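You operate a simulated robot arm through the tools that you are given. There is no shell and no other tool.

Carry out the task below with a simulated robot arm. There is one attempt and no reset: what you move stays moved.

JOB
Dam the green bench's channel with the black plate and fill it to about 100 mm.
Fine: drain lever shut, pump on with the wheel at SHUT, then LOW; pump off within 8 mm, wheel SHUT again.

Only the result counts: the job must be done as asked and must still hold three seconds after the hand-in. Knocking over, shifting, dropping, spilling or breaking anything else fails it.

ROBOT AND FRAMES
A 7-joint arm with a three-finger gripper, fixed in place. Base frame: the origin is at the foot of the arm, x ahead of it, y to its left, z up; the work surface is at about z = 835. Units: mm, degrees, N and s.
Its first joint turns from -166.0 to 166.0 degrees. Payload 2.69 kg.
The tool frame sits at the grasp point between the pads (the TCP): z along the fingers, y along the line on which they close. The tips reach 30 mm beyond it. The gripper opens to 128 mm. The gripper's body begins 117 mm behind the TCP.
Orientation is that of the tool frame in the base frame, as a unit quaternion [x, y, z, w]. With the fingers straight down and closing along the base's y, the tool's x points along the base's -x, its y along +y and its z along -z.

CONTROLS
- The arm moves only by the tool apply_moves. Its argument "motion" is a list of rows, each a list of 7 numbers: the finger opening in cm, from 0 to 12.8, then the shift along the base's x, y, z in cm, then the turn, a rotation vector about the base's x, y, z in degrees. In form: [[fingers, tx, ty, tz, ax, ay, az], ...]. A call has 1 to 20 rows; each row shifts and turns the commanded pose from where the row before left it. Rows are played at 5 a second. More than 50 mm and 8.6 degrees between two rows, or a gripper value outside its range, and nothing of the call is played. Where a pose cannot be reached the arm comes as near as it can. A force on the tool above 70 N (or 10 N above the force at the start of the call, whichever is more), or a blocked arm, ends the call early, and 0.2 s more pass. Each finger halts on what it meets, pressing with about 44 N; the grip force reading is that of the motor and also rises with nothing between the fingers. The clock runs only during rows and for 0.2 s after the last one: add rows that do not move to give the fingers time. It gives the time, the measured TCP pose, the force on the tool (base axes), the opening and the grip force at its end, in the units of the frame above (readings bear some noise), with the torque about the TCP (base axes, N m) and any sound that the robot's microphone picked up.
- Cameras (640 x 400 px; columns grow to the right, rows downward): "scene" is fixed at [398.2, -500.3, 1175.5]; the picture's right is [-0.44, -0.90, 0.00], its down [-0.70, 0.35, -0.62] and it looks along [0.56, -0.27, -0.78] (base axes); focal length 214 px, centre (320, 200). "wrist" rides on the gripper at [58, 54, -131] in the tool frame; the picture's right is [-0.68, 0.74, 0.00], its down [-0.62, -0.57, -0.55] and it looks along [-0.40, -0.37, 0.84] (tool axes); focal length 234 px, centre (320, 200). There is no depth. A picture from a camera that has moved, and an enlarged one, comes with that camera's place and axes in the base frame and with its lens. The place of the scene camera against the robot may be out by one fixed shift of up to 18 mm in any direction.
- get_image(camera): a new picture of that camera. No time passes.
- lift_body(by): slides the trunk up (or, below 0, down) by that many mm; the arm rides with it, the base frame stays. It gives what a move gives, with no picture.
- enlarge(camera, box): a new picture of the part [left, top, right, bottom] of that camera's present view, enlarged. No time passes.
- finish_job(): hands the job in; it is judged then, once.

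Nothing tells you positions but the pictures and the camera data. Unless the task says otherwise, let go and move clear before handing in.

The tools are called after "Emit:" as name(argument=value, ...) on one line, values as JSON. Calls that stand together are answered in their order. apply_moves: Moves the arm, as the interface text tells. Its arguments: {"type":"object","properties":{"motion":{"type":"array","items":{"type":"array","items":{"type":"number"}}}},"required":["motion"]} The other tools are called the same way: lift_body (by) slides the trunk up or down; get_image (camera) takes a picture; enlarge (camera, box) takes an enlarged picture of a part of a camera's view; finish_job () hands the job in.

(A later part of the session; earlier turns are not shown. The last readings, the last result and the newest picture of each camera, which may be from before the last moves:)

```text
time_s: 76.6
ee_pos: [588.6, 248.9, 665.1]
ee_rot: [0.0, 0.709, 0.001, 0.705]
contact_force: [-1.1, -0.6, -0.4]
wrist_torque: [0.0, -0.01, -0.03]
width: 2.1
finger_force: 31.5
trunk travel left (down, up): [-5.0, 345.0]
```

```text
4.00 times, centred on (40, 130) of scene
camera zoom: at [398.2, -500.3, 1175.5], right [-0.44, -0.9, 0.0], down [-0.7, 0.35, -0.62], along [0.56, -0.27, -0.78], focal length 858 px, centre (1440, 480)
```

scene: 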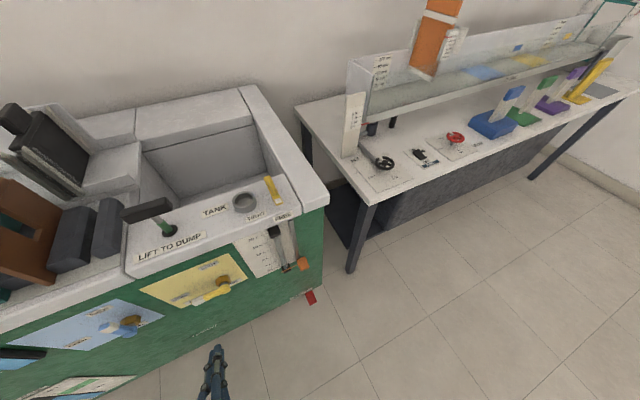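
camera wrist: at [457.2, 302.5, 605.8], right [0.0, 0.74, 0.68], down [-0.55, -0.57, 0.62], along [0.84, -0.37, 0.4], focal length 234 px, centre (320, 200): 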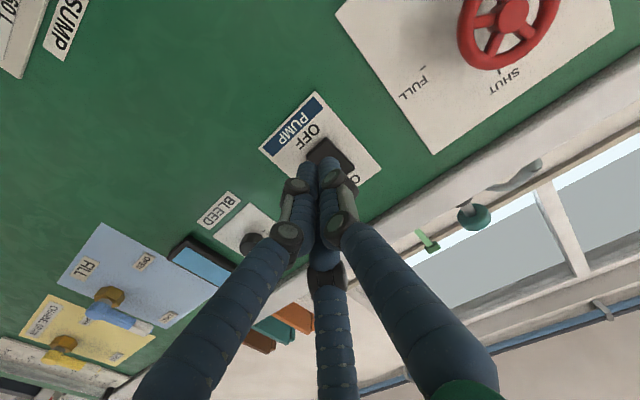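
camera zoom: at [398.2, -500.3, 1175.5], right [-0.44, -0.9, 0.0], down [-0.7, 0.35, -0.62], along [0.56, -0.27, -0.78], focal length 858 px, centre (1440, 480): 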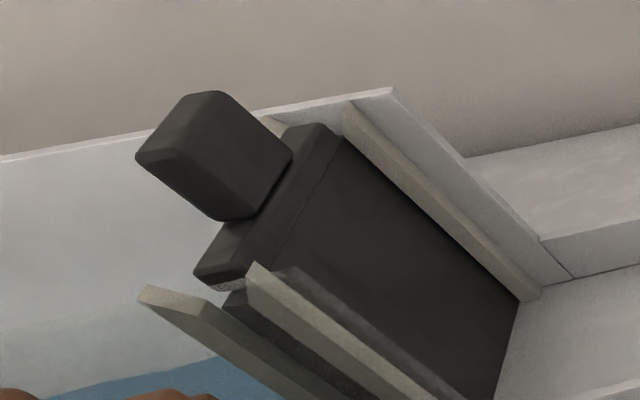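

Water is rising slowly (about 2 mm/s), and the fingers are poised in front of OFF. I'll wait while monitoring.

Emit:
apply_moves(motion=[[0, 0, 0, 0, 0, 0, 0], [0, 0, 0, 0, 0, 0, 0], [0, 0, 0, 0, 0, 0, 0], [0, 0, 0, 0, 0, 0, 0], [0, 0, 0, 0, 0, 0, 0], [0, 0, 0, 0, 0, 0, 0], [0, 0, 0, 0, 0, 0, 0], [0, 0, 0, 0, 0, 0, 0], [0, 0, 0, 0, 0, 0, 0], [0, 0, 0, 0, 0, 0, 0], [0, 0, 0, 0, 0, 0, 0], [0, 0, 0, 0, 0, 0, 0], [0, 0, 0, 0, 0, 0, 0], [0, 0, 0, 0, 0, 0, 0], [0, 0, 0, 0, 0, 0, 0], [0, 0, 0, 0, 0, 0, 0], [0, 0, 0, 0, 0, 0, 0], [0, 0, 0, 0, 0, 0, 0], [0, 0, 0, 0, 0, 0, 0], [0, 0, 0, 0, 0, 0, 0]])

Emit:
enlarge(camera="scene", box=[0, 80, 80, 180])

Emit:
get_image(camera="scene")

```text
time_s: 80.8
ee_pos: [588.2, 248.7, 665.3]
ee_rot: [0.0, 0.708, 0.0, 0.706]
contact_force: [0.0, -0.6, -0.2]
wrist_torque: [0.02, -0.01, 0.01]
width: 2.0
finger_force: 31.0
trunk travel left (down, up): [-5.0, 345.0]
```

```text
4.00 times, centred on (40, 130) of scene
camera zoom: at [398.2, -500.3, 1175.5], right [-0.44, -0.9, 0.0], down [-0.7, 0.35, -0.62], along [0.56, -0.27, -0.78], focal length 858 px, centre (1440, 480)
```

zoom: 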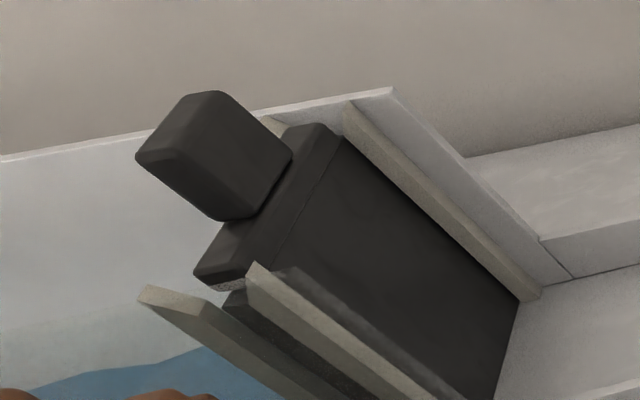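

```text
taken
```

scene: 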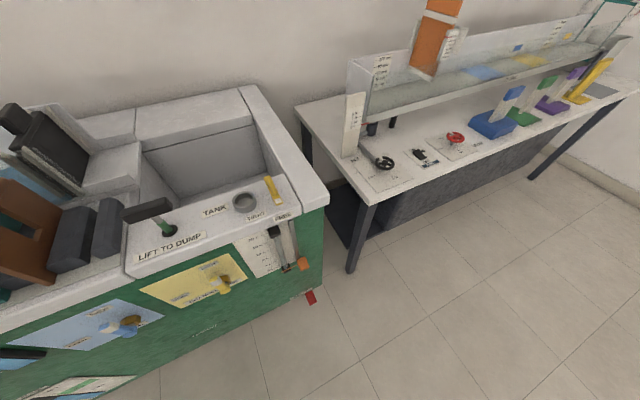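

The level is climbing with no leak past the dam. Continuing to wait.

Emit:
apply_moves(motion=[[0, 0, 0, 0, 0, 0, 0], [0, 0, 0, 0, 0, 0, 0], [0, 0, 0, 0, 0, 0, 0], [0, 0, 0, 0, 0, 0, 0], [0, 0, 0, 0, 0, 0, 0], [0, 0, 0, 0, 0, 0, 0], [0, 0, 0, 0, 0, 0, 0], [0, 0, 0, 0, 0, 0, 0], [0, 0, 0, 0, 0, 0, 0], [0, 0, 0, 0, 0, 0, 0], [0, 0, 0, 0, 0, 0, 0], [0, 0, 0, 0, 0, 0, 0], [0, 0, 0, 0, 0, 0, 0], [0, 0, 0, 0, 0, 0, 0], [0, 0, 0, 0, 0, 0, 0], [0, 0, 0, 0, 0, 0, 0], [0, 0, 0, 0, 0, 0, 0], [0, 0, 0, 0, 0, 0, 0], [0, 0, 0, 0, 0, 0, 0], [0, 0, 0, 0, 0, 0, 0]])

Emit:
enlarge(camera="scene", box=[0, 80, 80, 180])

Emit:
get_image(camera="wrist")

```text
time_s: 85.0
ee_pos: [587.4, 249.5, 664.8]
ee_rot: [0.0, 0.708, 0.0, 0.706]
contact_force: [-0.3, 0.5, 0.0]
wrist_torque: [0.02, -0.01, -0.01]
width: 2.2
finger_force: 31.8
trunk travel left (down, up): [-5.0, 345.0]
```

```text
4.00 times, centred on (40, 130) of scene
camera zoom: at [398.2, -500.3, 1175.5], right [-0.44, -0.9, 0.0], down [-0.7, 0.35, -0.62], along [0.56, -0.27, -0.78], focal length 858 px, centre (1440, 480)
```

zoom: 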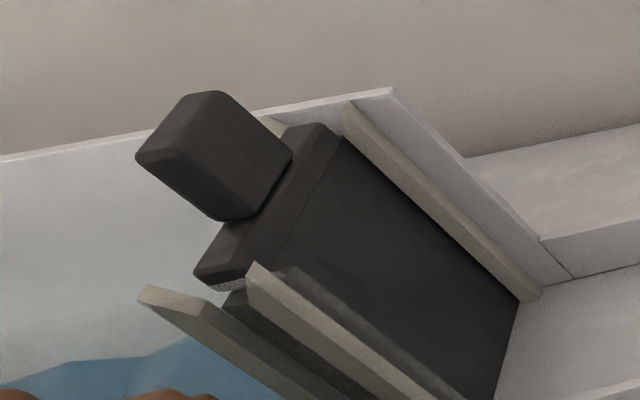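

```text
taken
camera wrist: at [457.2, 302.6, 605.8], right [0.0, 0.74, 0.68], down [-0.55, -0.57, 0.62], along [0.84, -0.37, 0.4], focal length 234 px, centre (320, 200)
```

wrist: 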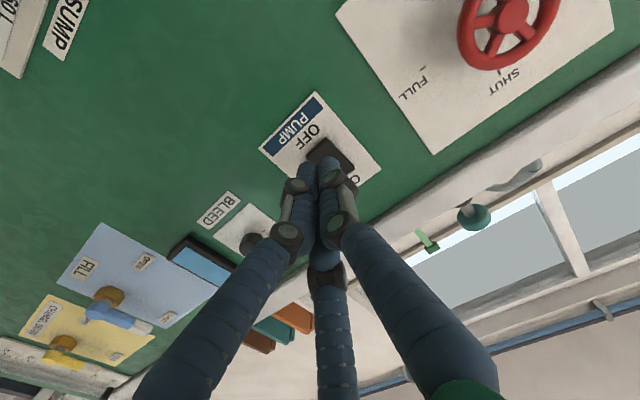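

The level is still rising steadily. I'll wait further before doing a direct scale reading.

Emit:
apply_moves(motion=[[0, 0, 0, 0, 0, 0, 0], [0, 0, 0, 0, 0, 0, 0], [0, 0, 0, 0, 0, 0, 0], [0, 0, 0, 0, 0, 0, 0], [0, 0, 0, 0, 0, 0, 0], [0, 0, 0, 0, 0, 0, 0], [0, 0, 0, 0, 0, 0, 0], [0, 0, 0, 0, 0, 0, 0], [0, 0, 0, 0, 0, 0, 0], [0, 0, 0, 0, 0, 0, 0], [0, 0, 0, 0, 0, 0, 0], [0, 0, 0, 0, 0, 0, 0], [0, 0, 0, 0, 0, 0, 0], [0, 0, 0, 0, 0, 0, 0], [0, 0, 0, 0, 0, 0, 0], [0, 0, 0, 0, 0, 0, 0], [0, 0, 0, 0, 0, 0, 0], [0, 0, 0, 0, 0, 0, 0], [0, 0, 0, 0, 0, 0, 0], [0, 0, 0, 0, 0, 0, 0]])

Emit:
enlarge(camera="scene", box=[0, 80, 80, 180])

```text
time_s: 89.2
ee_pos: [587.0, 248.9, 665.7]
ee_rot: [0.0, 0.708, 0.0, 0.706]
contact_force: [0.4, 0.4, -0.6]
wrist_torque: [0.02, -0.02, -0.01]
width: 2.1
finger_force: 31.2
trunk travel left (down, up): [-5.0, 345.0]
```

```text
4.00 times, centred on (40, 130) of scene
camera zoom: at [398.2, -500.3, 1175.5], right [-0.44, -0.9, 0.0], down [-0.7, 0.35, -0.62], along [0.56, -0.27, -0.78], focal length 858 px, centre (1440, 480)
```

zoom: 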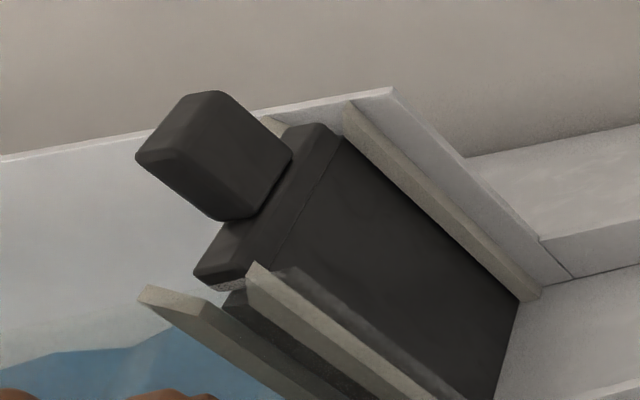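

I'll do a direct scale reading now: back off slightly, tilt, and raise the trunk.

Emit:
apply_moves(motion=[[0, -3, 0, 0, 0, 8.3, 0], [0, -3, 0, 1, 0, 8.3, 0], [0, 0, 0, 1, 0, 8.3, 0], [0, 0, 0, 1, 0, 8.3, 0], [0, 0, 0, 1, 0, 8.3, 0], [0, 0, 0, 1, 0, 8.3, 0], [0, 0, 0, 1, 0, 8.3, 0]])

Emit:
lift_body(by=340)

Emit:
get_image(camera="wrist")

Emit:
enlarge(camera="scene", box=[0, 80, 80, 180])

```text
time_s: 90.8
ee_pos: [525.3, 246.8, 726.2]
ee_rot: [-0.001, 0.962, 0.0, 0.273]
contact_force: [0.0, -0.8, 0.1]
wrist_torque: [0.0, -0.03, 0.02]
width: 2.1
finger_force: 31.2
trunk travel left (down, up): [-5.0, 345.0]
```

```text
time_s: 94.1
ee_pos: [527.5, 248.4, 1066.1]
ee_rot: [0.001, 0.962, -0.001, 0.273]
contact_force: [0.0, 0.4, 0.0]
wrist_torque: [-0.03, 0.01, -0.03]
width: 2.0
finger_force: 31.5
trunk travel left (down, up): [-345.0, 5.0]
```

```text
taken
camera wrist: at [408.8, 301.7, 1145.7], right [0.57, 0.74, 0.36], down [0.24, -0.57, 0.79], along [0.78, -0.37, -0.5], focal length 234 px, centre (320, 200)
```

wrist: 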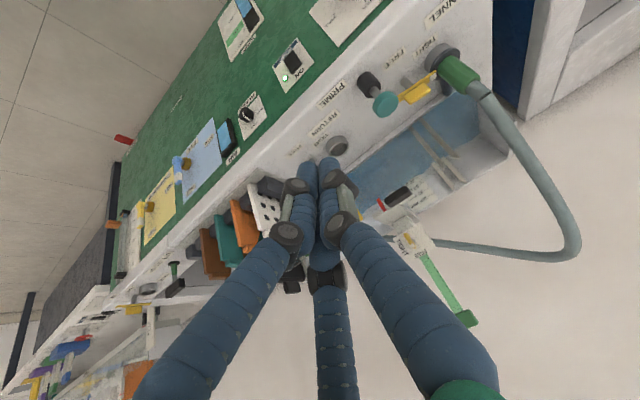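

```text
4.00 times, centred on (40, 130) of scene
camera zoom: at [398.2, -500.3, 1175.5], right [-0.44, -0.9, 0.0], down [-0.7, 0.35, -0.62], along [0.56, -0.27, -0.78], focal length 858 px, centre (1440, 480)
```

zoom: 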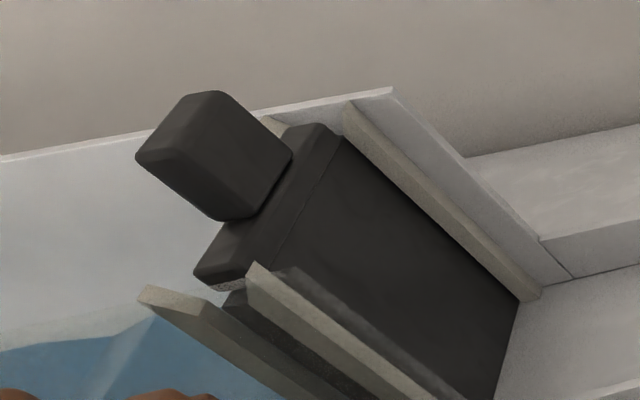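

Emit:
enlarge(camera="wrist", box=[380, 110, 470, 220])

Emit:
enlarge(camera="wrist", box=[400, 140, 460, 200])

```text
3.64 times, centred on (425, 165) of wrist
camera zoom: at [408.8, 301.7, 1145.7], right [0.57, 0.74, 0.36], down [0.24, -0.57, 0.79], along [0.78, -0.37, -0.5], focal length 852 px, centre (-62, 327)
```

zoom: 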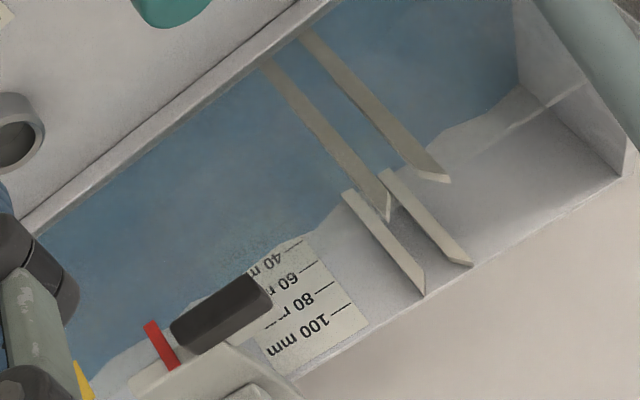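

```text
6.67 times, centred on (430, 170) of wrist
camera zoom: at [408.8, 301.7, 1145.7], right [0.57, 0.74, 0.36], down [0.24, -0.57, 0.79], along [0.78, -0.37, -0.5], focal length 1561 px, centre (-413, 400)
```

zoom: 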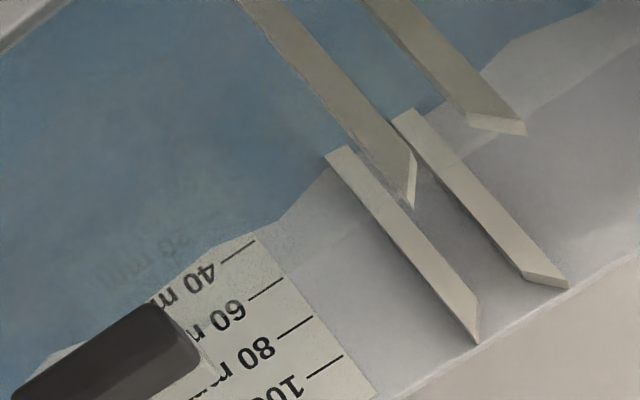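

The level reads about 36 mm at t=94 s, rising about 1.75 mm/s. I'll stay here and keep reading to pin down the rate.

Emit:
apply_moves(motion=[[0, 0, 0, 0, 0, 0, 0], [0, 0, 0, 0, 0, 0, 0], [0, 0, 0, 0, 0, 0, 0], [0, 0, 0, 0, 0, 0, 0], [0, 0, 0, 0, 0, 0, 0], [0, 0, 0, 0, 0, 0, 0], [0, 0, 0, 0, 0, 0, 0], [0, 0, 0, 0, 0, 0, 0], [0, 0, 0, 0, 0, 0, 0], [0, 0, 0, 0, 0, 0, 0], [0, 0, 0, 0, 0, 0, 0], [0, 0, 0, 0, 0, 0, 0], [0, 0, 0, 0, 0, 0, 0], [0, 0, 0, 0, 0, 0, 0], [0, 0, 0, 0, 0, 0, 0], [0, 0, 0, 0, 0, 0, 0], [0, 0, 0, 0, 0, 0, 0], [0, 0, 0, 0, 0, 0, 0], [0, 0, 0, 0, 0, 0, 0], [0, 0, 0, 0, 0, 0, 0]])

Emit:
enlarge(camera="wrist", box=[400, 140, 460, 200])

Emit:
enlarge(camera="scene", box=[0, 80, 80, 180])

```text
time_s: 98.3
ee_pos: [526.9, 247.7, 1065.2]
ee_rot: [0.0, 0.962, 0.0, 0.273]
contact_force: [-0.5, -0.2, 0.6]
wrist_torque: [0.0, 0.04, 0.02]
width: 2.1
finger_force: 31.0
trunk travel left (down, up): [-345.0, 5.0]
```

```text
6.67 times, centred on (430, 170) of wrist
camera zoom: at [408.8, 301.7, 1145.9], right [0.57, 0.74, 0.36], down [0.24, -0.57, 0.79], along [0.78, -0.37, -0.5], focal length 1561 px, centre (-413, 400)
```

zoom: 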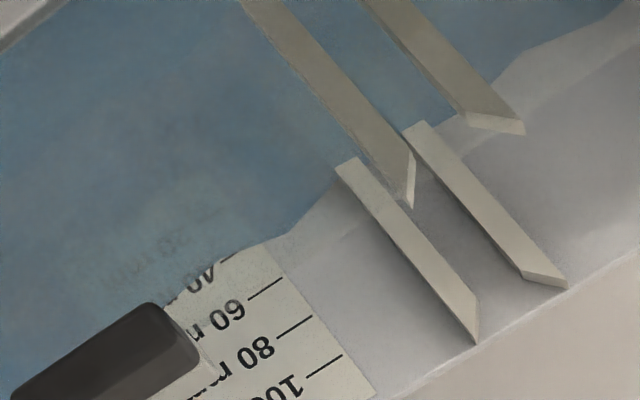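

```text
4.00 times, centred on (40, 130) of scene
camera zoom: at [398.2, -500.3, 1175.5], right [-0.44, -0.9, 0.0], down [-0.7, 0.35, -0.62], along [0.56, -0.27, -0.78], focal length 858 px, centre (1440, 480)
```

zoom: 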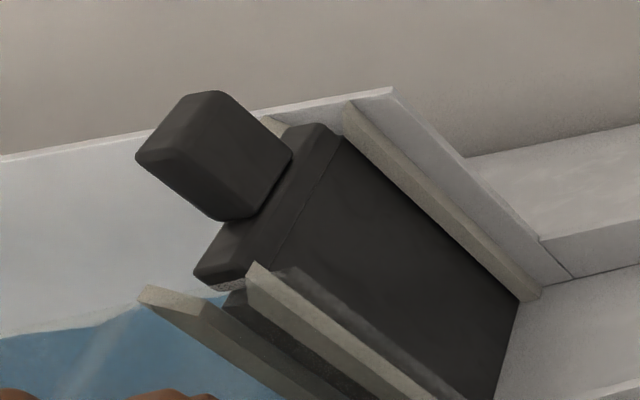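

The level is about 42 mm at t=98 s (about 1.5 mm/s). Continuing.

Emit:
apply_moves(motion=[[0, 0, 0, 0, 0, 0, 0], [0, 0, 0, 0, 0, 0, 0], [0, 0, 0, 0, 0, 0, 0], [0, 0, 0, 0, 0, 0, 0], [0, 0, 0, 0, 0, 0, 0], [0, 0, 0, 0, 0, 0, 0], [0, 0, 0, 0, 0, 0, 0], [0, 0, 0, 0, 0, 0, 0], [0, 0, 0, 0, 0, 0, 0], [0, 0, 0, 0, 0, 0, 0], [0, 0, 0, 0, 0, 0, 0], [0, 0, 0, 0, 0, 0, 0], [0, 0, 0, 0, 0, 0, 0], [0, 0, 0, 0, 0, 0, 0], [0, 0, 0, 0, 0, 0, 0], [0, 0, 0, 0, 0, 0, 0], [0, 0, 0, 0, 0, 0, 0], [0, 0, 0, 0, 0, 0, 0], [0, 0, 0, 0, 0, 0, 0], [0, 0, 0, 0, 0, 0, 0]])

Emit:
apply_moves(motion=[[0, 0, 0, 0, 0, 0, 0], [0, 0, 0, 0, 0, 0, 0], [0, 0, 0, 0, 0, 0, 0], [0, 0, 0, 0, 0, 0, 0], [0, 0, 0, 0, 0, 0, 0], [0, 0, 0, 0, 0, 0, 0], [0, 0, 0, 0, 0, 0, 0], [0, 0, 0, 0, 0, 0, 0], [0, 0, 0, 0, 0, 0, 0], [0, 0, 0, 0, 0, 0, 0], [0, 0, 0, 0, 0, 0, 0], [0, 0, 0, 0, 0, 0, 0], [0, 0, 0, 0, 0, 0, 0], [0, 0, 0, 0, 0, 0, 0], [0, 0, 0, 0, 0, 0, 0], [0, 0, 0, 0, 0, 0, 0], [0, 0, 0, 0, 0, 0, 0], [0, 0, 0, 0, 0, 0, 0], [0, 0, 0, 0, 0, 0, 0], [0, 0, 0, 0, 0, 0, 0]])

Emit:
enlarge(camera="wrist", box=[400, 140, 460, 200])

Emit:
enlarge(camera="scene", box=[0, 80, 80, 180])

```text
time_s: 102.5
ee_pos: [526.2, 247.8, 1064.6]
ee_rot: [-0.001, 0.962, 0.001, 0.273]
contact_force: [0.0, -0.3, 0.4]
wrist_torque: [-0.01, -0.01, -0.03]
width: 1.7
finger_force: 31.0
trunk travel left (down, up): [-345.0, 5.0]
```

```text
time_s: 106.7
ee_pos: [526.5, 248.1, 1066.2]
ee_rot: [0.0, 0.962, -0.001, 0.273]
contact_force: [-0.2, -0.5, 0.6]
wrist_torque: [-0.04, -0.02, -0.01]
width: 2.2
finger_force: 31.2
trunk travel left (down, up): [-345.0, 5.0]
```

```text
6.67 times, centred on (430, 170) of wrist
camera zoom: at [408.8, 301.7, 1145.9], right [0.57, 0.74, 0.36], down [0.24, -0.57, 0.79], along [0.78, -0.37, -0.5], focal length 1561 px, centre (-413, 400)
```

zoom: 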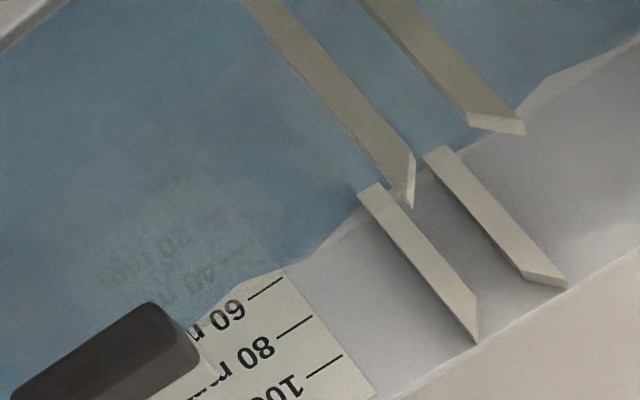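

```text
4.00 times, centred on (40, 130) of scene
camera zoom: at [398.2, -500.3, 1175.5], right [-0.44, -0.9, 0.0], down [-0.7, 0.35, -0.62], along [0.56, -0.27, -0.78], focal length 858 px, centre (1440, 480)
```

zoom: 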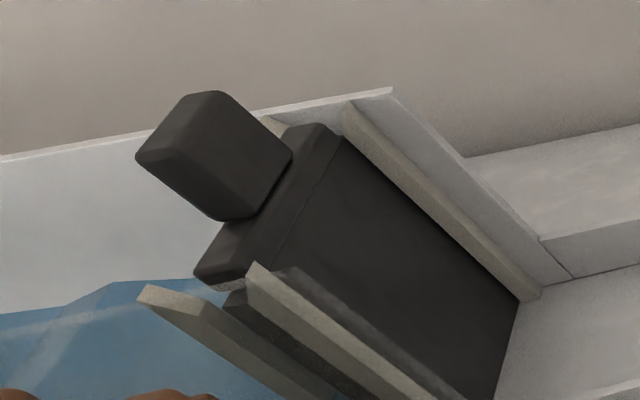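

About 57 mm at t=106.7 s, so about 1.68 mm/s, projecting 100 mm near t≈132 s. One more wait and reading here.

Emit:
apply_moves(motion=[[0, 0, 0, 0, 0, 0, 0], [0, 0, 0, 0, 0, 0, 0], [0, 0, 0, 0, 0, 0, 0], [0, 0, 0, 0, 0, 0, 0], [0, 0, 0, 0, 0, 0, 0], [0, 0, 0, 0, 0, 0, 0], [0, 0, 0, 0, 0, 0, 0], [0, 0, 0, 0, 0, 0, 0], [0, 0, 0, 0, 0, 0, 0], [0, 0, 0, 0, 0, 0, 0], [0, 0, 0, 0, 0, 0, 0], [0, 0, 0, 0, 0, 0, 0], [0, 0, 0, 0, 0, 0, 0], [0, 0, 0, 0, 0, 0, 0], [0, 0, 0, 0, 0, 0, 0], [0, 0, 0, 0, 0, 0, 0], [0, 0, 0, 0, 0, 0, 0], [0, 0, 0, 0, 0, 0, 0], [0, 0, 0, 0, 0, 0, 0], [0, 0, 0, 0, 0, 0, 0]])

Emit:
apply_moves(motion=[[0, 0, 0, 0, 0, 0, 0], [0, 0, 0, 0, 0, 0, 0], [0, 0, 0, 0, 0, 0, 0], [0, 0, 0, 0, 0, 0, 0], [0, 0, 0, 0, 0, 0, 0], [0, 0, 0, 0, 0, 0, 0], [0, 0, 0, 0, 0, 0, 0], [0, 0, 0, 0, 0, 0, 0], [0, 0, 0, 0, 0, 0, 0], [0, 0, 0, 0, 0, 0, 0], [0, 0, 0, 0, 0, 0, 0], [0, 0, 0, 0, 0, 0, 0], [0, 0, 0, 0, 0, 0, 0], [0, 0, 0, 0, 0, 0, 0], [0, 0, 0, 0, 0, 0, 0], [0, 0, 0, 0, 0, 0, 0], [0, 0, 0, 0, 0, 0, 0], [0, 0, 0, 0, 0, 0, 0], [0, 0, 0, 0, 0, 0, 0], [0, 0, 0, 0, 0, 0, 0]])

Emit:
enlarge(camera="wrist", box=[400, 140, 460, 200])

Emit:
enlarge(camera="scene", box=[0, 80, 80, 180])

```text
time_s: 110.9
ee_pos: [526.4, 247.3, 1067.0]
ee_rot: [0.0, 0.962, 0.0, 0.273]
contact_force: [0.5, -0.2, -0.2]
wrist_torque: [0.0, 0.0, -0.01]
width: 2.1
finger_force: 31.7
trunk travel left (down, up): [-345.0, 5.0]
```

```text
time_s: 115.1
ee_pos: [526.3, 249.4, 1066.9]
ee_rot: [-0.001, 0.962, 0.001, 0.274]
contact_force: [0.3, 0.4, -0.3]
wrist_torque: [0.03, 0.01, 0.03]
width: 2.1
finger_force: 31.5
trunk travel left (down, up): [-345.0, 5.0]
```

```text
6.67 times, centred on (430, 170) of wrist
camera zoom: at [408.8, 301.8, 1145.9], right [0.57, 0.74, 0.36], down [0.24, -0.57, 0.79], along [0.78, -0.37, -0.5], focal length 1561 px, centre (-413, 400)
```

zoom: 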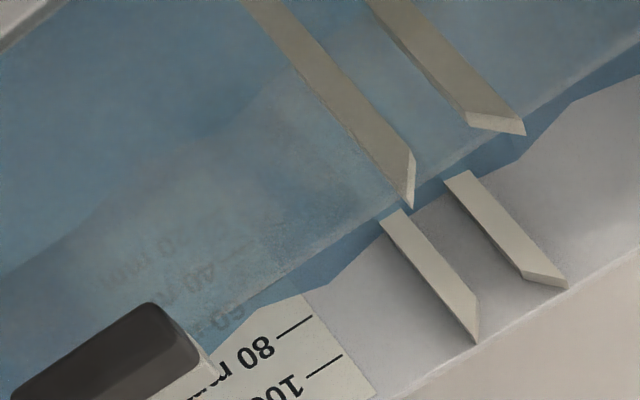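

```text
4.00 times, centred on (40, 130) of scene
camera zoom: at [398.2, -500.3, 1175.5], right [-0.44, -0.9, 0.0], down [-0.7, 0.35, -0.62], along [0.56, -0.27, -0.78], focal length 858 px, centre (1440, 480)
```

zoom: 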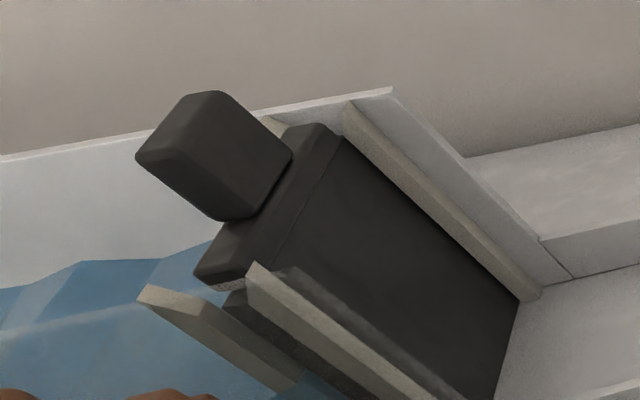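

About 69 mm at t=115 s; the fit gives about 1.57 mm/s, projecting 100 mm near t≈134. One more short wait and reading, then I'll return to the switch.

Emit:
apply_moves(motion=[[0, 0, 0, 0, 0, 0, 0], [0, 0, 0, 0, 0, 0, 0], [0, 0, 0, 0, 0, 0, 0], [0, 0, 0, 0, 0, 0, 0], [0, 0, 0, 0, 0, 0, 0], [0, 0, 0, 0, 0, 0, 0], [0, 0, 0, 0, 0, 0, 0], [0, 0, 0, 0, 0, 0, 0], [0, 0, 0, 0, 0, 0, 0], [0, 0, 0, 0, 0, 0, 0], [0, 0, 0, 0, 0, 0, 0], [0, 0, 0, 0, 0, 0, 0], [0, 0, 0, 0, 0, 0, 0], [0, 0, 0, 0, 0, 0, 0], [0, 0, 0, 0, 0, 0, 0], [0, 0, 0, 0, 0, 0, 0], [0, 0, 0, 0, 0, 0, 0], [0, 0, 0, 0, 0, 0, 0], [0, 0, 0, 0, 0, 0, 0], [0, 0, 0, 0, 0, 0, 0]])

Emit:
enlarge(camera="wrist", box=[400, 140, 460, 200])

Emit:
enlarge(camera="scene", box=[0, 80, 80, 180])

```text
time_s: 119.3
ee_pos: [526.6, 247.7, 1066.3]
ee_rot: [0.0, 0.962, 0.001, 0.273]
contact_force: [0.0, -0.3, -0.1]
wrist_torque: [-0.01, 0.01, -0.01]
width: 1.9
finger_force: 31.6
trunk travel left (down, up): [-345.0, 5.0]
```

```text
6.67 times, centred on (430, 170) of wrist
camera zoom: at [408.8, 301.7, 1145.9], right [0.57, 0.74, 0.36], down [0.24, -0.57, 0.79], along [0.78, -0.37, -0.5], focal length 1561 px, centre (-413, 400)
```

zoom: 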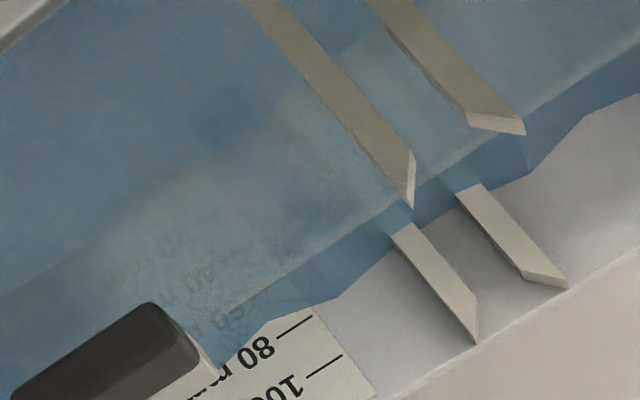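

```text
4.00 times, centred on (40, 130) of scene
camera zoom: at [398.2, -500.3, 1175.5], right [-0.44, -0.9, 0.0], down [-0.7, 0.35, -0.62], along [0.56, -0.27, -0.78], focal length 858 px, centre (1440, 480)
```

zoom: 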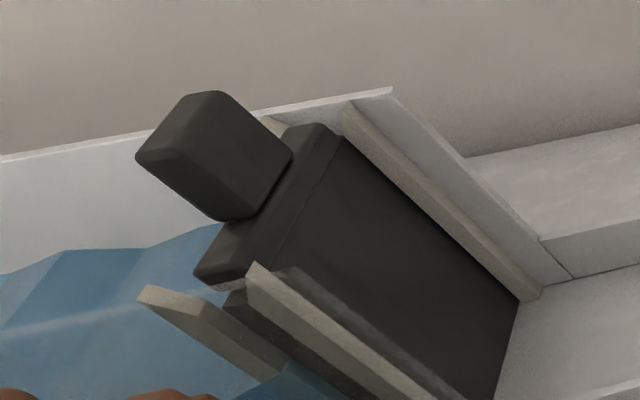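

About 76 mm at t=119.3 s; projecting 100 mm at t≈134. I'm returning to the pump switch now.

Emit:
lift_body(by=-340)

Emit:
apply_moves(motion=[[0, 0, 0, -1, 0, -8.3, 0], [0, 0, 0, -1, 0, -8.3, 0], [0, 0, 0, -1, 0, -8.3, 0], [0, 0, 0, -1, 0, -8.3, 0], [0, 0, 0, -1, 0, -8.3, 0], [0, 3, 0, -1, 0, -8.3, 0], [0, 3, 0, 0, 0, -8.3, 0]])

Emit:
get_image(camera="wrist")

Emit:
enlarge(camera="scene", box=[0, 80, 80, 180])

```text
time_s: 122.6
ee_pos: [526.0, 247.5, 727.0]
ee_rot: [-0.001, 0.962, 0.001, 0.273]
contact_force: [-0.3, -1.1, 0.2]
wrist_torque: [-0.04, 0.03, 0.02]
width: 2.2
finger_force: 32.1
trunk travel left (down, up): [-5.0, 345.0]
```

```text
time_s: 124.2
ee_pos: [586.6, 248.1, 664.8]
ee_rot: [-0.001, 0.707, 0.001, 0.707]
contact_force: [-0.4, -0.4, 1.0]
wrist_torque: [0.02, 0.05, 0.03]
width: 2.1
finger_force: 31.8
trunk travel left (down, up): [-5.0, 345.0]
```

```text
taken
camera wrist: at [456.9, 301.6, 605.2], right [0.0, 0.74, 0.68], down [-0.55, -0.57, 0.62], along [0.84, -0.37, 0.4], focal length 234 px, centre (320, 200)
```

wrist: 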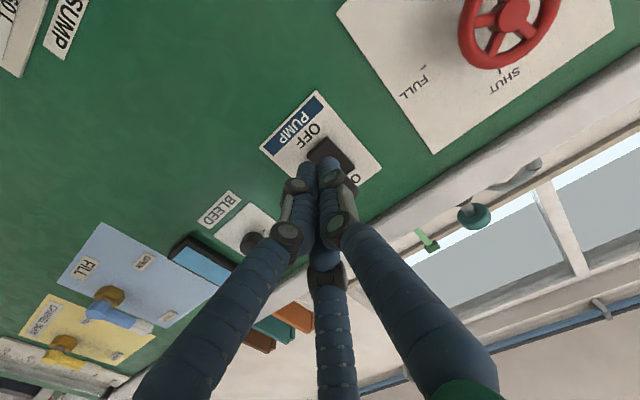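

```text
4.00 times, centred on (40, 130) of scene
camera zoom: at [398.2, -500.3, 1175.5], right [-0.44, -0.9, 0.0], down [-0.7, 0.35, -0.62], along [0.56, -0.27, -0.78], focal length 858 px, centre (1440, 480)
```

zoom: 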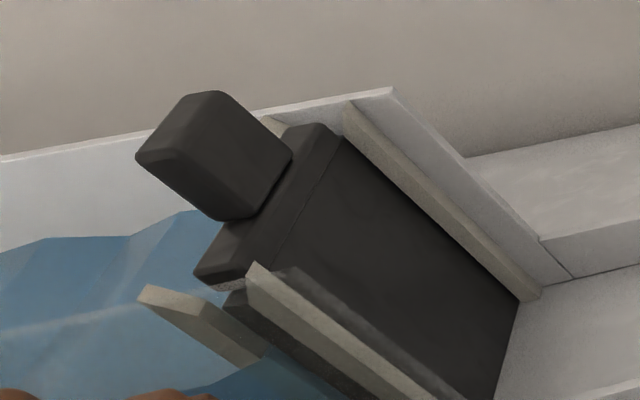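

I'm in position, with the scene waterline consistent with about 84 mm. I'll creep closer to OFF while waiting.

Emit:
apply_moves(motion=[[0, 1.5, 0, 0, 0, 0, 0], [0, 1.5, 0, 0, 0, 0, 0], [0, 0, 0, 0, 0, 0, 0], [0, 0, 0, 0, 0, 0, 0], [0, 0, 0, 0, 0, 0, 0], [0, 0, 0, 0, 0, 0, 0], [0, 0, 0, 0, 0, 0, 0], [0, 0, 0, 0, 0, 0, 0], [0, 0, 0, 0, 0, 0, 0], [0, 0, 0, 0, 0, 0, 0], [0, 0, 0, 0, 0, 0, 0], [0, 0, 0, 0, 0, 0, 0], [0, 0, 0, 0, 0, 0, 0], [0, 0, 0, 0, 0, 0, 0], [0, 0, 0, 0, 0, 0, 0], [0, 0, 0, 0, 0, 0, 0], [0, 0, 0, 0, 0, 0, 0], [0, 0, 0, 0, 0, 0, 0], [0, 0, 0, 0, 0, 0, 0], [0, 0, 0, 0, 0, 0, 0]])

Emit:
enlarge(camera="wrist", box=[270, 110, 390, 230])

Emit:
enlarge(camera="scene", box=[0, 80, 80, 180])

```text
time_s: 128.4
ee_pos: [615.0, 247.9, 665.2]
ee_rot: [0.0, 0.708, 0.0, 0.706]
contact_force: [-0.6, -0.1, -0.3]
wrist_torque: [0.0, -0.01, 0.01]
width: 1.8
finger_force: 31.6
trunk travel left (down, up): [-5.0, 345.0]
```

```text
3.33 times, centred on (330, 170) of wrist
camera zoom: at [485.8, 301.9, 605.6], right [0.0, 0.74, 0.68], down [-0.55, -0.57, 0.62], along [0.84, -0.37, 0.4], focal length 781 px, centre (287, 300)
```

zoom: 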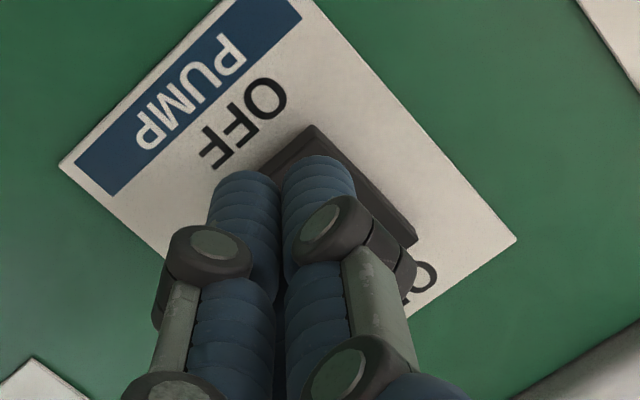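

```text
4.00 times, centred on (40, 130) of scene
camera zoom: at [398.2, -500.3, 1175.5], right [-0.44, -0.9, 0.0], down [-0.7, 0.35, -0.62], along [0.56, -0.27, -0.78], focal length 858 px, centre (1440, 480)
```

zoom: 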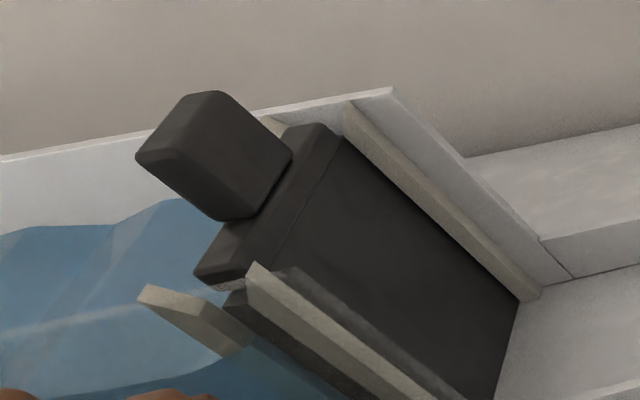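

About 90 mm at t=128.4 s. I'll wait nearly to the mark, ending with the fingertip just short of the rocker.

Emit:
apply_moves(motion=[[0, 0, 0, 0, 0, 0, 0], [0, 0, 0, 0, 0, 0, 0], [0, 0, 0, 0, 0, 0, 0], [0, 0, 0, 0, 0, 0, 0], [0, 0, 0, 0, 0, 0, 0], [0, 0, 0, 0, 0, 0, 0], [0, 0, 0, 0, 0, 0, 0], [0, 0, 0, 0, 0, 0, 0], [0, 0, 0, 0, 0, 0, 0], [0, 0, 0, 0, 0, 0, 0], [0, 0, 0, 0, 0, 0, 0], [0, 0, 0, 0, 0, 0, 0], [0, 0, 0, 0, 0, 0, 0], [0, 0, 0, 0, 0, 0, 0], [0, 0, 0, 0, 0, 0, 0], [0, 0, 0, 0, 0, 0, 0], [0, 0, 0, 0, 0, 0, 0], [0, 0, 0, 0, 0, 0, 0], [0, 1.2, 0, 0, 0, 0, 0]])

Emit:
enlarge(camera="scene", box=[0, 80, 80, 180])

```text
time_s: 132.4
ee_pos: [628.9, 246.7, 666.3]
ee_rot: [-0.001, 0.709, -0.001, 0.706]
contact_force: [1.1, -0.1, -0.9]
wrist_torque: [-0.01, 0.01, 0.01]
width: 2.1
finger_force: 31.4
trunk travel left (down, up): [-5.0, 345.0]
```

```text
4.00 times, centred on (40, 130) of scene
camera zoom: at [398.2, -500.3, 1175.5], right [-0.44, -0.9, 0.0], down [-0.7, 0.35, -0.62], along [0.56, -0.27, -0.78], focal length 858 px, centre (1440, 480)
```

zoom: 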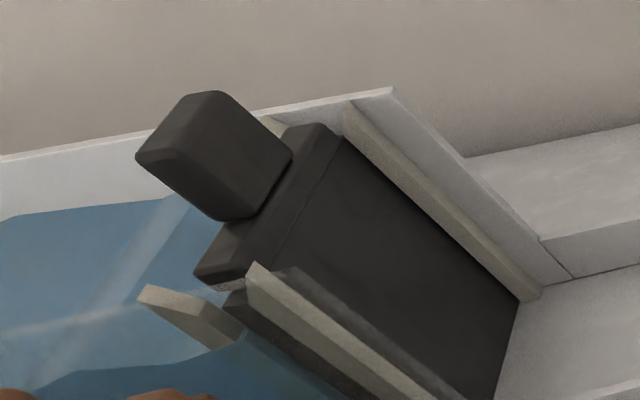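

About 96–97 mm by both estimates at t=132.4 s. Pressing OFF now.

Emit:
apply_moves(motion=[[0, 0.7, 0, 0, 0, 0, 0], [0, 0.6, 0, 0, 0, 0, 0], [0, 0.4, 0, 0, 0, 0, 0]])

Emit:
enlarge(camera="scene", box=[0, 80, 80, 180])

Emit:
enlarge(camera="wrist", box=[270, 110, 390, 230])

```text
time_s: 133.2
ee_pos: [643.4, 248.1, 665.7]
ee_rot: [-0.002, 0.709, 0.0, 0.706]
contact_force: [-25.0, 5.9, -1.2]
wrist_torque: [0.08, -0.37, 0.05]
width: 1.9
finger_force: 31.4
trunk travel left (down, up): [-5.0, 345.0]
heard: click
```

```text
4.00 times, centred on (40, 130) of scene
camera zoom: at [398.2, -500.3, 1175.5], right [-0.44, -0.9, 0.0], down [-0.7, 0.35, -0.62], along [0.56, -0.27, -0.78], focal length 858 px, centre (1440, 480)
```

zoom: 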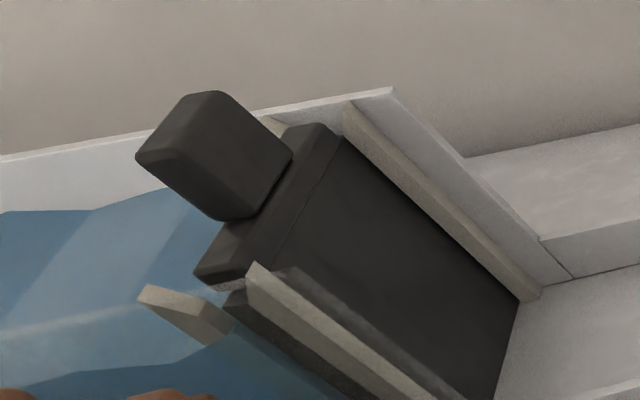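

```text
3.33 times, centred on (330, 170) of wrist
camera zoom: at [512.9, 301.4, 607.0], right [0.0, 0.74, 0.67], down [-0.54, -0.57, 0.62], along [0.84, -0.37, 0.4], focal length 781 px, centre (287, 300)
```

zoom: 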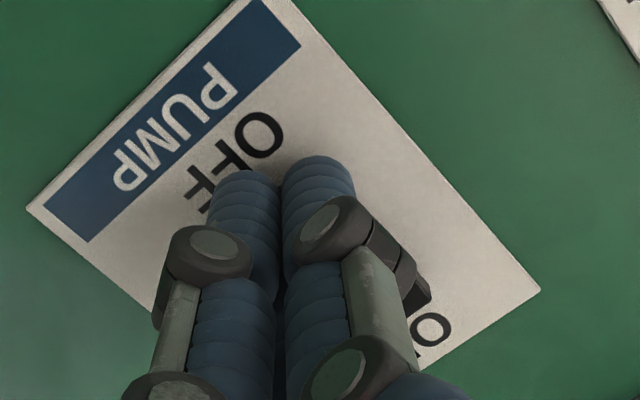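

Click: the pump is off at about 98 mm. Now I'll go to the wheel, pre-rotated the other way, to return it to SHUT.

Emit:
apply_moves(motion=[[0, -4, 0, 0, 0, 0, 0], [0, -2, 2, 0, 0, 0, 0], [4, 0, 3, 0.2, -7.5, 0, 0], [6, 0, 3, 0.2, -7.5, 0, 0], [9, 0, 3, 0.2, -7.5, 0, 0], [9, 0, 3, 0.2, -7.5, 0, 0], [9, 0, 1.2, 0.1, -7.5, 0, 0], [9, 0, 0, 0, -7.5, 0, 0], [9, 0, 0, 0, 0, 0, 0]])

Emit:
get_image(camera="wrist")

Emit:
enlarge(camera="scene", box=[0, 80, 80, 180])

```text
time_s: 135.2
ee_pos: [586.7, 400.4, 675.7]
ee_rot: [-0.271, 0.654, -0.271, 0.652]
contact_force: [-0.5, -0.1, -0.2]
wrist_torque: [0.06, 0.0, -0.03]
width: 90.0
finger_force: 0.0
trunk travel left (down, up): [-5.0, 345.0]
```

```text
taken
camera wrist: at [455.7, 396.2, 595.4], right [0.0, 1.0, -0.04], down [-0.55, 0.04, 0.84], along [0.84, 0.02, 0.55], focal length 234 px, centre (320, 200)
```

wrist: 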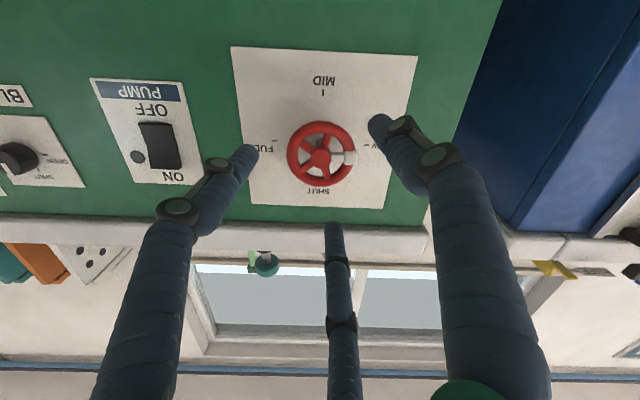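

```text
4.00 times, centred on (40, 130) of scene
camera zoom: at [398.2, -500.3, 1175.5], right [-0.44, -0.9, 0.0], down [-0.7, 0.35, -0.62], along [0.56, -0.27, -0.78], focal length 858 px, centre (1440, 480)
```

zoom: 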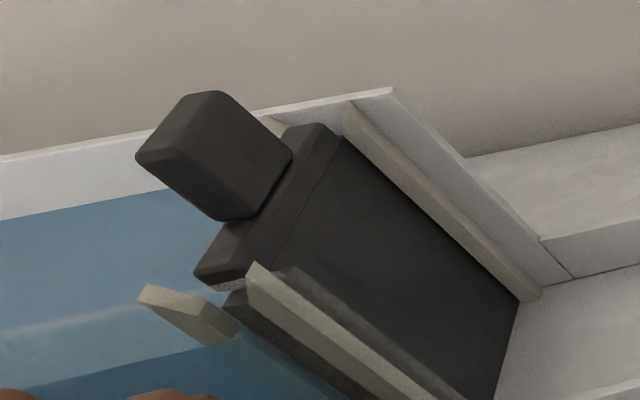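

The LED is off, and the water is calm at roughly 97–98 mm. Moving in to grip the wheel.

Emit:
apply_moves(motion=[[9, 3, 0, 0, 0, 0, 0], [9, 2.0, 0, -0.1, 0, 0, 0], [9, 0, 0, 0, 0, 0, 0], [7.2, 0, 0, 0, 0, 0, 0], [6.4, 0, 0, 0, 0, 0, 0], [5, 0, 0, 0, 0, 0, 0], [5, 0, 0, 0, 0, 0, 0]])

Emit:
get_image(camera="wrist")

```text
time_s: 136.8
ee_pos: [636.2, 400.8, 674.9]
ee_rot: [-0.27, 0.654, -0.271, 0.653]
contact_force: [-0.1, -0.4, 10.3]
wrist_torque: [-0.02, -0.38, 0.09]
width: 58.1
finger_force: 44.6
trunk travel left (down, up): [-5.0, 345.0]
```

```text
taken
camera wrist: at [505.8, 397.1, 594.2], right [0.0, 1.0, -0.04], down [-0.55, 0.04, 0.84], along [0.84, 0.02, 0.55], focal length 234 px, centre (320, 200)
```

wrist: 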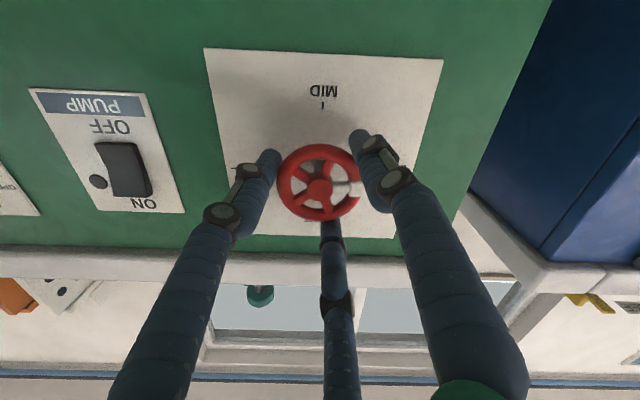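

The rim is gripped with the pointer at LOW. Rotating +90° back to SHUT.

Emit:
apply_moves(motion=[[5, 0, 0, 0, 7.5, 0, 0], [5, 0, 0, 0, 7.5, 0, 0], [5, 0, 0, 0, 7.5, 0, 0], [5, 0, 0, 0, 7.5, 0, 0], [5, 0, 0, 0, 7.5, 0, 0], [5, 0, 0, 0, 7.5, 0, 0], [5, 0, 0, 0, 7.5, 0, 0], [5, 0, 0, 0, 7.5, 0, 0], [5, 0, 0, 0, 7.5, 0, 0], [5, 0, 0, 0, 7.5, 0, 0], [5, 0, 0, 0, 7.5, 0, 0], [5, 0, 0, 0, 7.5, 0, 0], [5, 0, 0, 0, 0, 0, 0]])

Emit:
enlarge(camera="wrist", box=[240, 80, 420, 240])

```text
time_s: 139.6
ee_pos: [634.9, 400.6, 674.4]
ee_rot: [0.271, 0.654, 0.272, 0.652]
contact_force: [20.0, 5.6, 12.0]
wrist_torque: [0.03, 0.21, 0.06]
width: 57.7
finger_force: 44.6
trunk travel left (down, up): [-5.0, 345.0]
```

```text
2.50 times, centred on (330, 160) of wrist
camera zoom: at [505.6, 479.3, 670.5], right [0.0, 0.04, 1.0], down [-0.55, -0.84, 0.03], along [0.84, -0.55, 0.02], focal length 585 px, centre (295, 300)
```

zoom: 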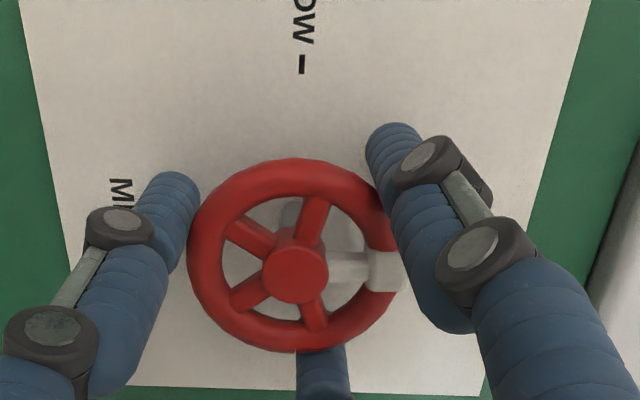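

The pointer is back at SHUT. I'll release, back off and verify.

Emit:
apply_moves(motion=[[9, 0, 0, 0, 0, 0, 0], [9, 0, 0, 0, 0, 0, 0], [9, -4, 0, 0, 0, 0, 0], [9, -3, 0, 0, 0, 0, 0], [9, 0, 0, 0, 0, 0, 0]])

Emit:
enlarge(camera="wrist", box=[240, 60, 420, 220])

Emit:
enlarge(camera="scene", box=[0, 80, 80, 180])

```text
time_s: 140.8
ee_pos: [564.6, 399.8, 674.4]
ee_rot: [0.269, 0.654, 0.272, 0.652]
contact_force: [-0.2, 0.2, -0.8]
wrist_torque: [0.03, -0.03, -0.01]
width: 90.0
finger_force: 0.1
trunk travel left (down, up): [-5.0, 345.0]
```

```text
2.50 times, centred on (330, 140) of wrist
camera zoom: at [435.1, 478.0, 669.1], right [0.0, 0.04, 1.0], down [-0.55, -0.84, 0.04], along [0.84, -0.55, 0.02], focal length 585 px, centre (295, 350)
```

zoom: 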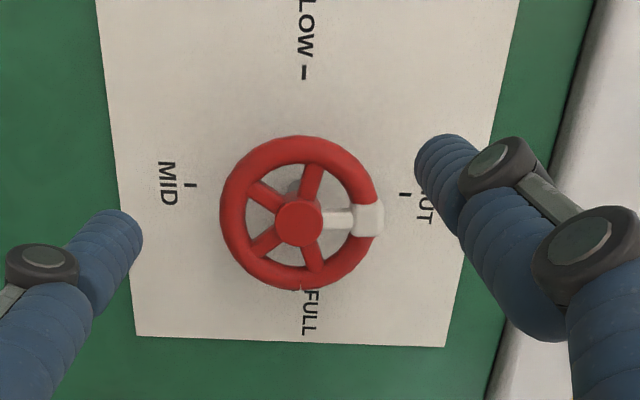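

```text
4.00 times, centred on (40, 130) of scene
camera zoom: at [398.2, -500.3, 1175.5], right [-0.44, -0.9, 0.0], down [-0.7, 0.35, -0.62], along [0.56, -0.27, -0.78], focal length 858 px, centre (1440, 480)
```

zoom: 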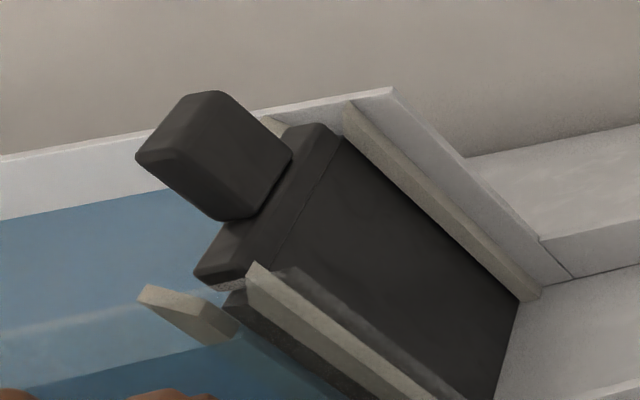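

The wheel looks at SHUT, but perspective leaves a few degrees of doubt. I'll go to the same viewpoint I used before turning it and compare directly.

Emit:
apply_moves(motion=[[8, -1, -0.5, 1, -7.5, 0, 0], [6, -1, -0.5, 1, -7.5, 0, 0], [4, -1, -0.5, 1, -7.5, 0, 0], [2, -1, -0.5, 1, -7.5, 0, 0], [0, -1, -0.5, 1, -7.5, 0, 0], [0, 0, -0.5, 1, -7.5, 0, 0], [0, 0, 0, 0.6, 0, 8, 0], [0, 0, 0, 0, 0, 8, 0], [0, 0, 0, 0, 0, 1.9, 0], [0, 0, 0, 0, 0, 0, 0]])

Emit:
enlarge(camera="wrist", box=[270, 20, 410, 150])

Emit:
get_image(camera="wrist")

```text
time_s: 143.0
ee_pos: [516.1, 369.8, 740.7]
ee_rot: [-0.001, 0.809, 0.0, 0.587]
contact_force: [0.5, -0.4, 0.2]
wrist_torque: [0.0, 0.04, 0.03]
width: 2.2
finger_force: 31.1
trunk travel left (down, up): [-5.0, 345.0]
```

```text
3.08 times, centred on (340, 85) of wrist
camera zoom: at [374.1, 424.4, 723.8], right [0.21, 0.74, 0.64], down [-0.33, -0.57, 0.76], along [0.92, -0.37, 0.12], focal length 720 px, centre (258, 554)
```

zoom: 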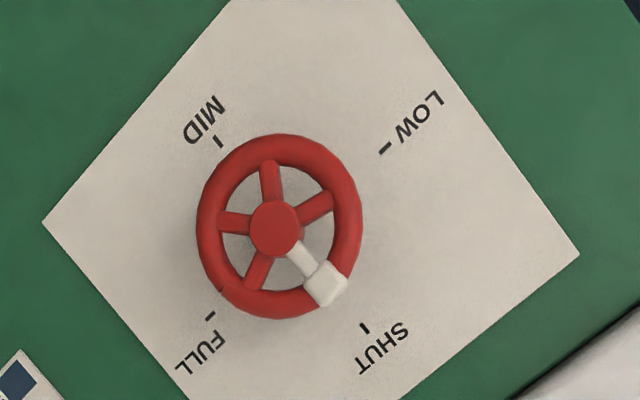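

```text
taken
camera wrist: at [374.1, 424.4, 723.8], right [0.21, 0.74, 0.64], down [-0.33, -0.57, 0.76], along [0.92, -0.37, 0.12], focal length 234 px, centre (320, 200)
```

wrist: 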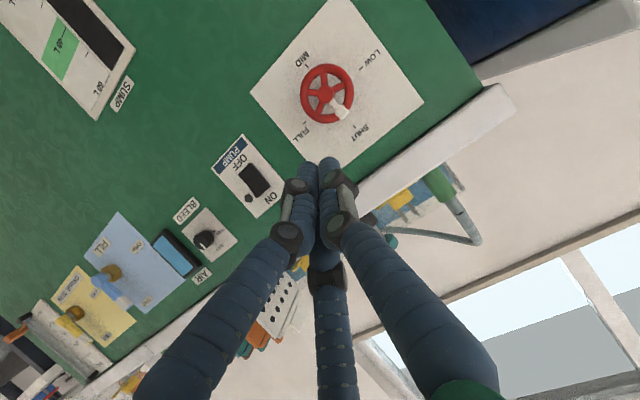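

Compared with the original view, the wheel is about 4° short of SHUT. I'll regrip and turn it the last few degrees to the stop.

Emit:
apply_moves(motion=[[0, 0, 0.5, 0, 0, -8, 0], [0, 0, 0.5, -0.6, 0, -8, 0], [2, 0, 0.5, -1, 7.5, -1.9, 0], [4, 1, 0.5, -1, 7.5, 0, 0], [6, 1, 0.5, -1, 7.5, 0, 0], [8, 1, 0.5, -1, 7.5, 0, 0], [9, 1, 0, -1, 7.5, 0, 0], [9, 1, 0, -1, 0, 0, 0], [9, 0, 0, 0, 0, 0, 0]])

Emit:
get_image(camera="wrist")

```text
time_s: 145.0
ee_pos: [566.5, 400.9, 674.2]
ee_rot: [0.226, 0.67, 0.228, 0.669]
contact_force: [-0.4, -0.7, 0.1]
wrist_torque: [-0.02, 0.01, 0.03]
width: 90.1
finger_force: 0.1
trunk travel left (down, up): [-5.0, 345.0]
```

```text
taken
camera wrist: at [435.8, 478.4, 658.9], right [0.0, 0.17, 0.98], down [-0.54, -0.83, 0.14], along [0.84, -0.54, 0.09], focal length 234 px, centre (320, 200)
```

wrist: 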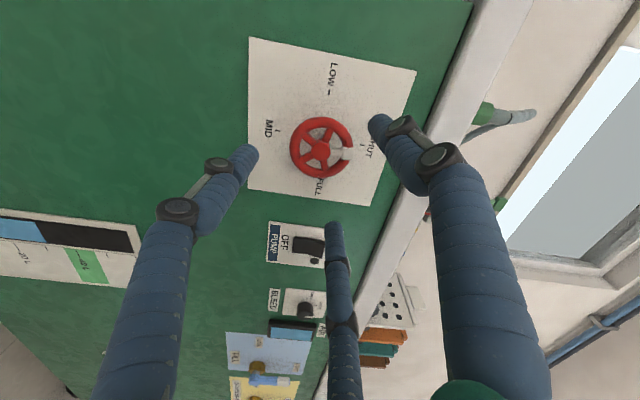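

Aligned on the wheel again. I'll move in, grip, and turn it toward SHUT until it meets resistance.

Emit:
apply_moves(motion=[[9, 4, 0, 0, 0, 0, 0], [9, 3.1, 0, 0, 0, 0, 0], [9, 0, 0, 0, 0, 0, 0], [7.2, 0, 0, 0, 0, 0, 0], [6.4, 0, 0, 0, 0, 0, 0], [5, 0, 0, 0, 0, 0, 0], [5, 0, 0, 0, 0, 0, 0], [5, 0, 0, 0, 3, 0, 0], [5, 0, 0, 0, 3, 0, 0], [5, 0, 0, 0, 0, 0, 0]])

Emit:
enlarge(camera="wrist", box=[240, 80, 420, 240])

```text
time_s: 147.2
ee_pos: [640.3, 400.4, 676.2]
ee_rot: [0.261, 0.656, 0.264, 0.657]
contact_force: [24.7, -22.6, 15.9]
wrist_torque: [-0.4, -0.17, -0.06]
width: 57.6
finger_force: 44.8
trunk travel left (down, up): [-5.0, 345.0]
```

```text
2.50 times, centred on (330, 160) of wrist
camera zoom: at [510.0, 479.1, 668.2], right [0.0, 0.07, 1.0], down [-0.55, -0.84, 0.05], along [0.84, -0.54, 0.04], focal length 585 px, centre (295, 300)
```

zoom: 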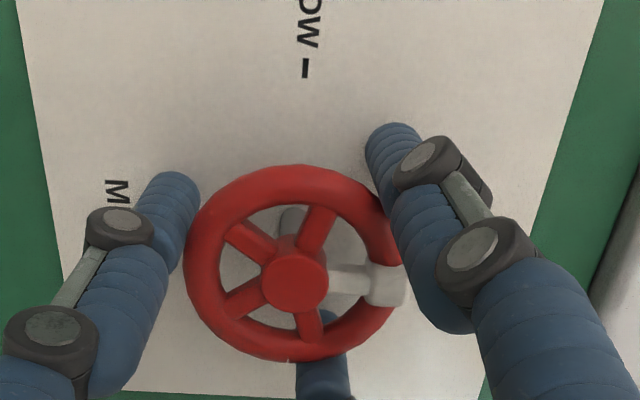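

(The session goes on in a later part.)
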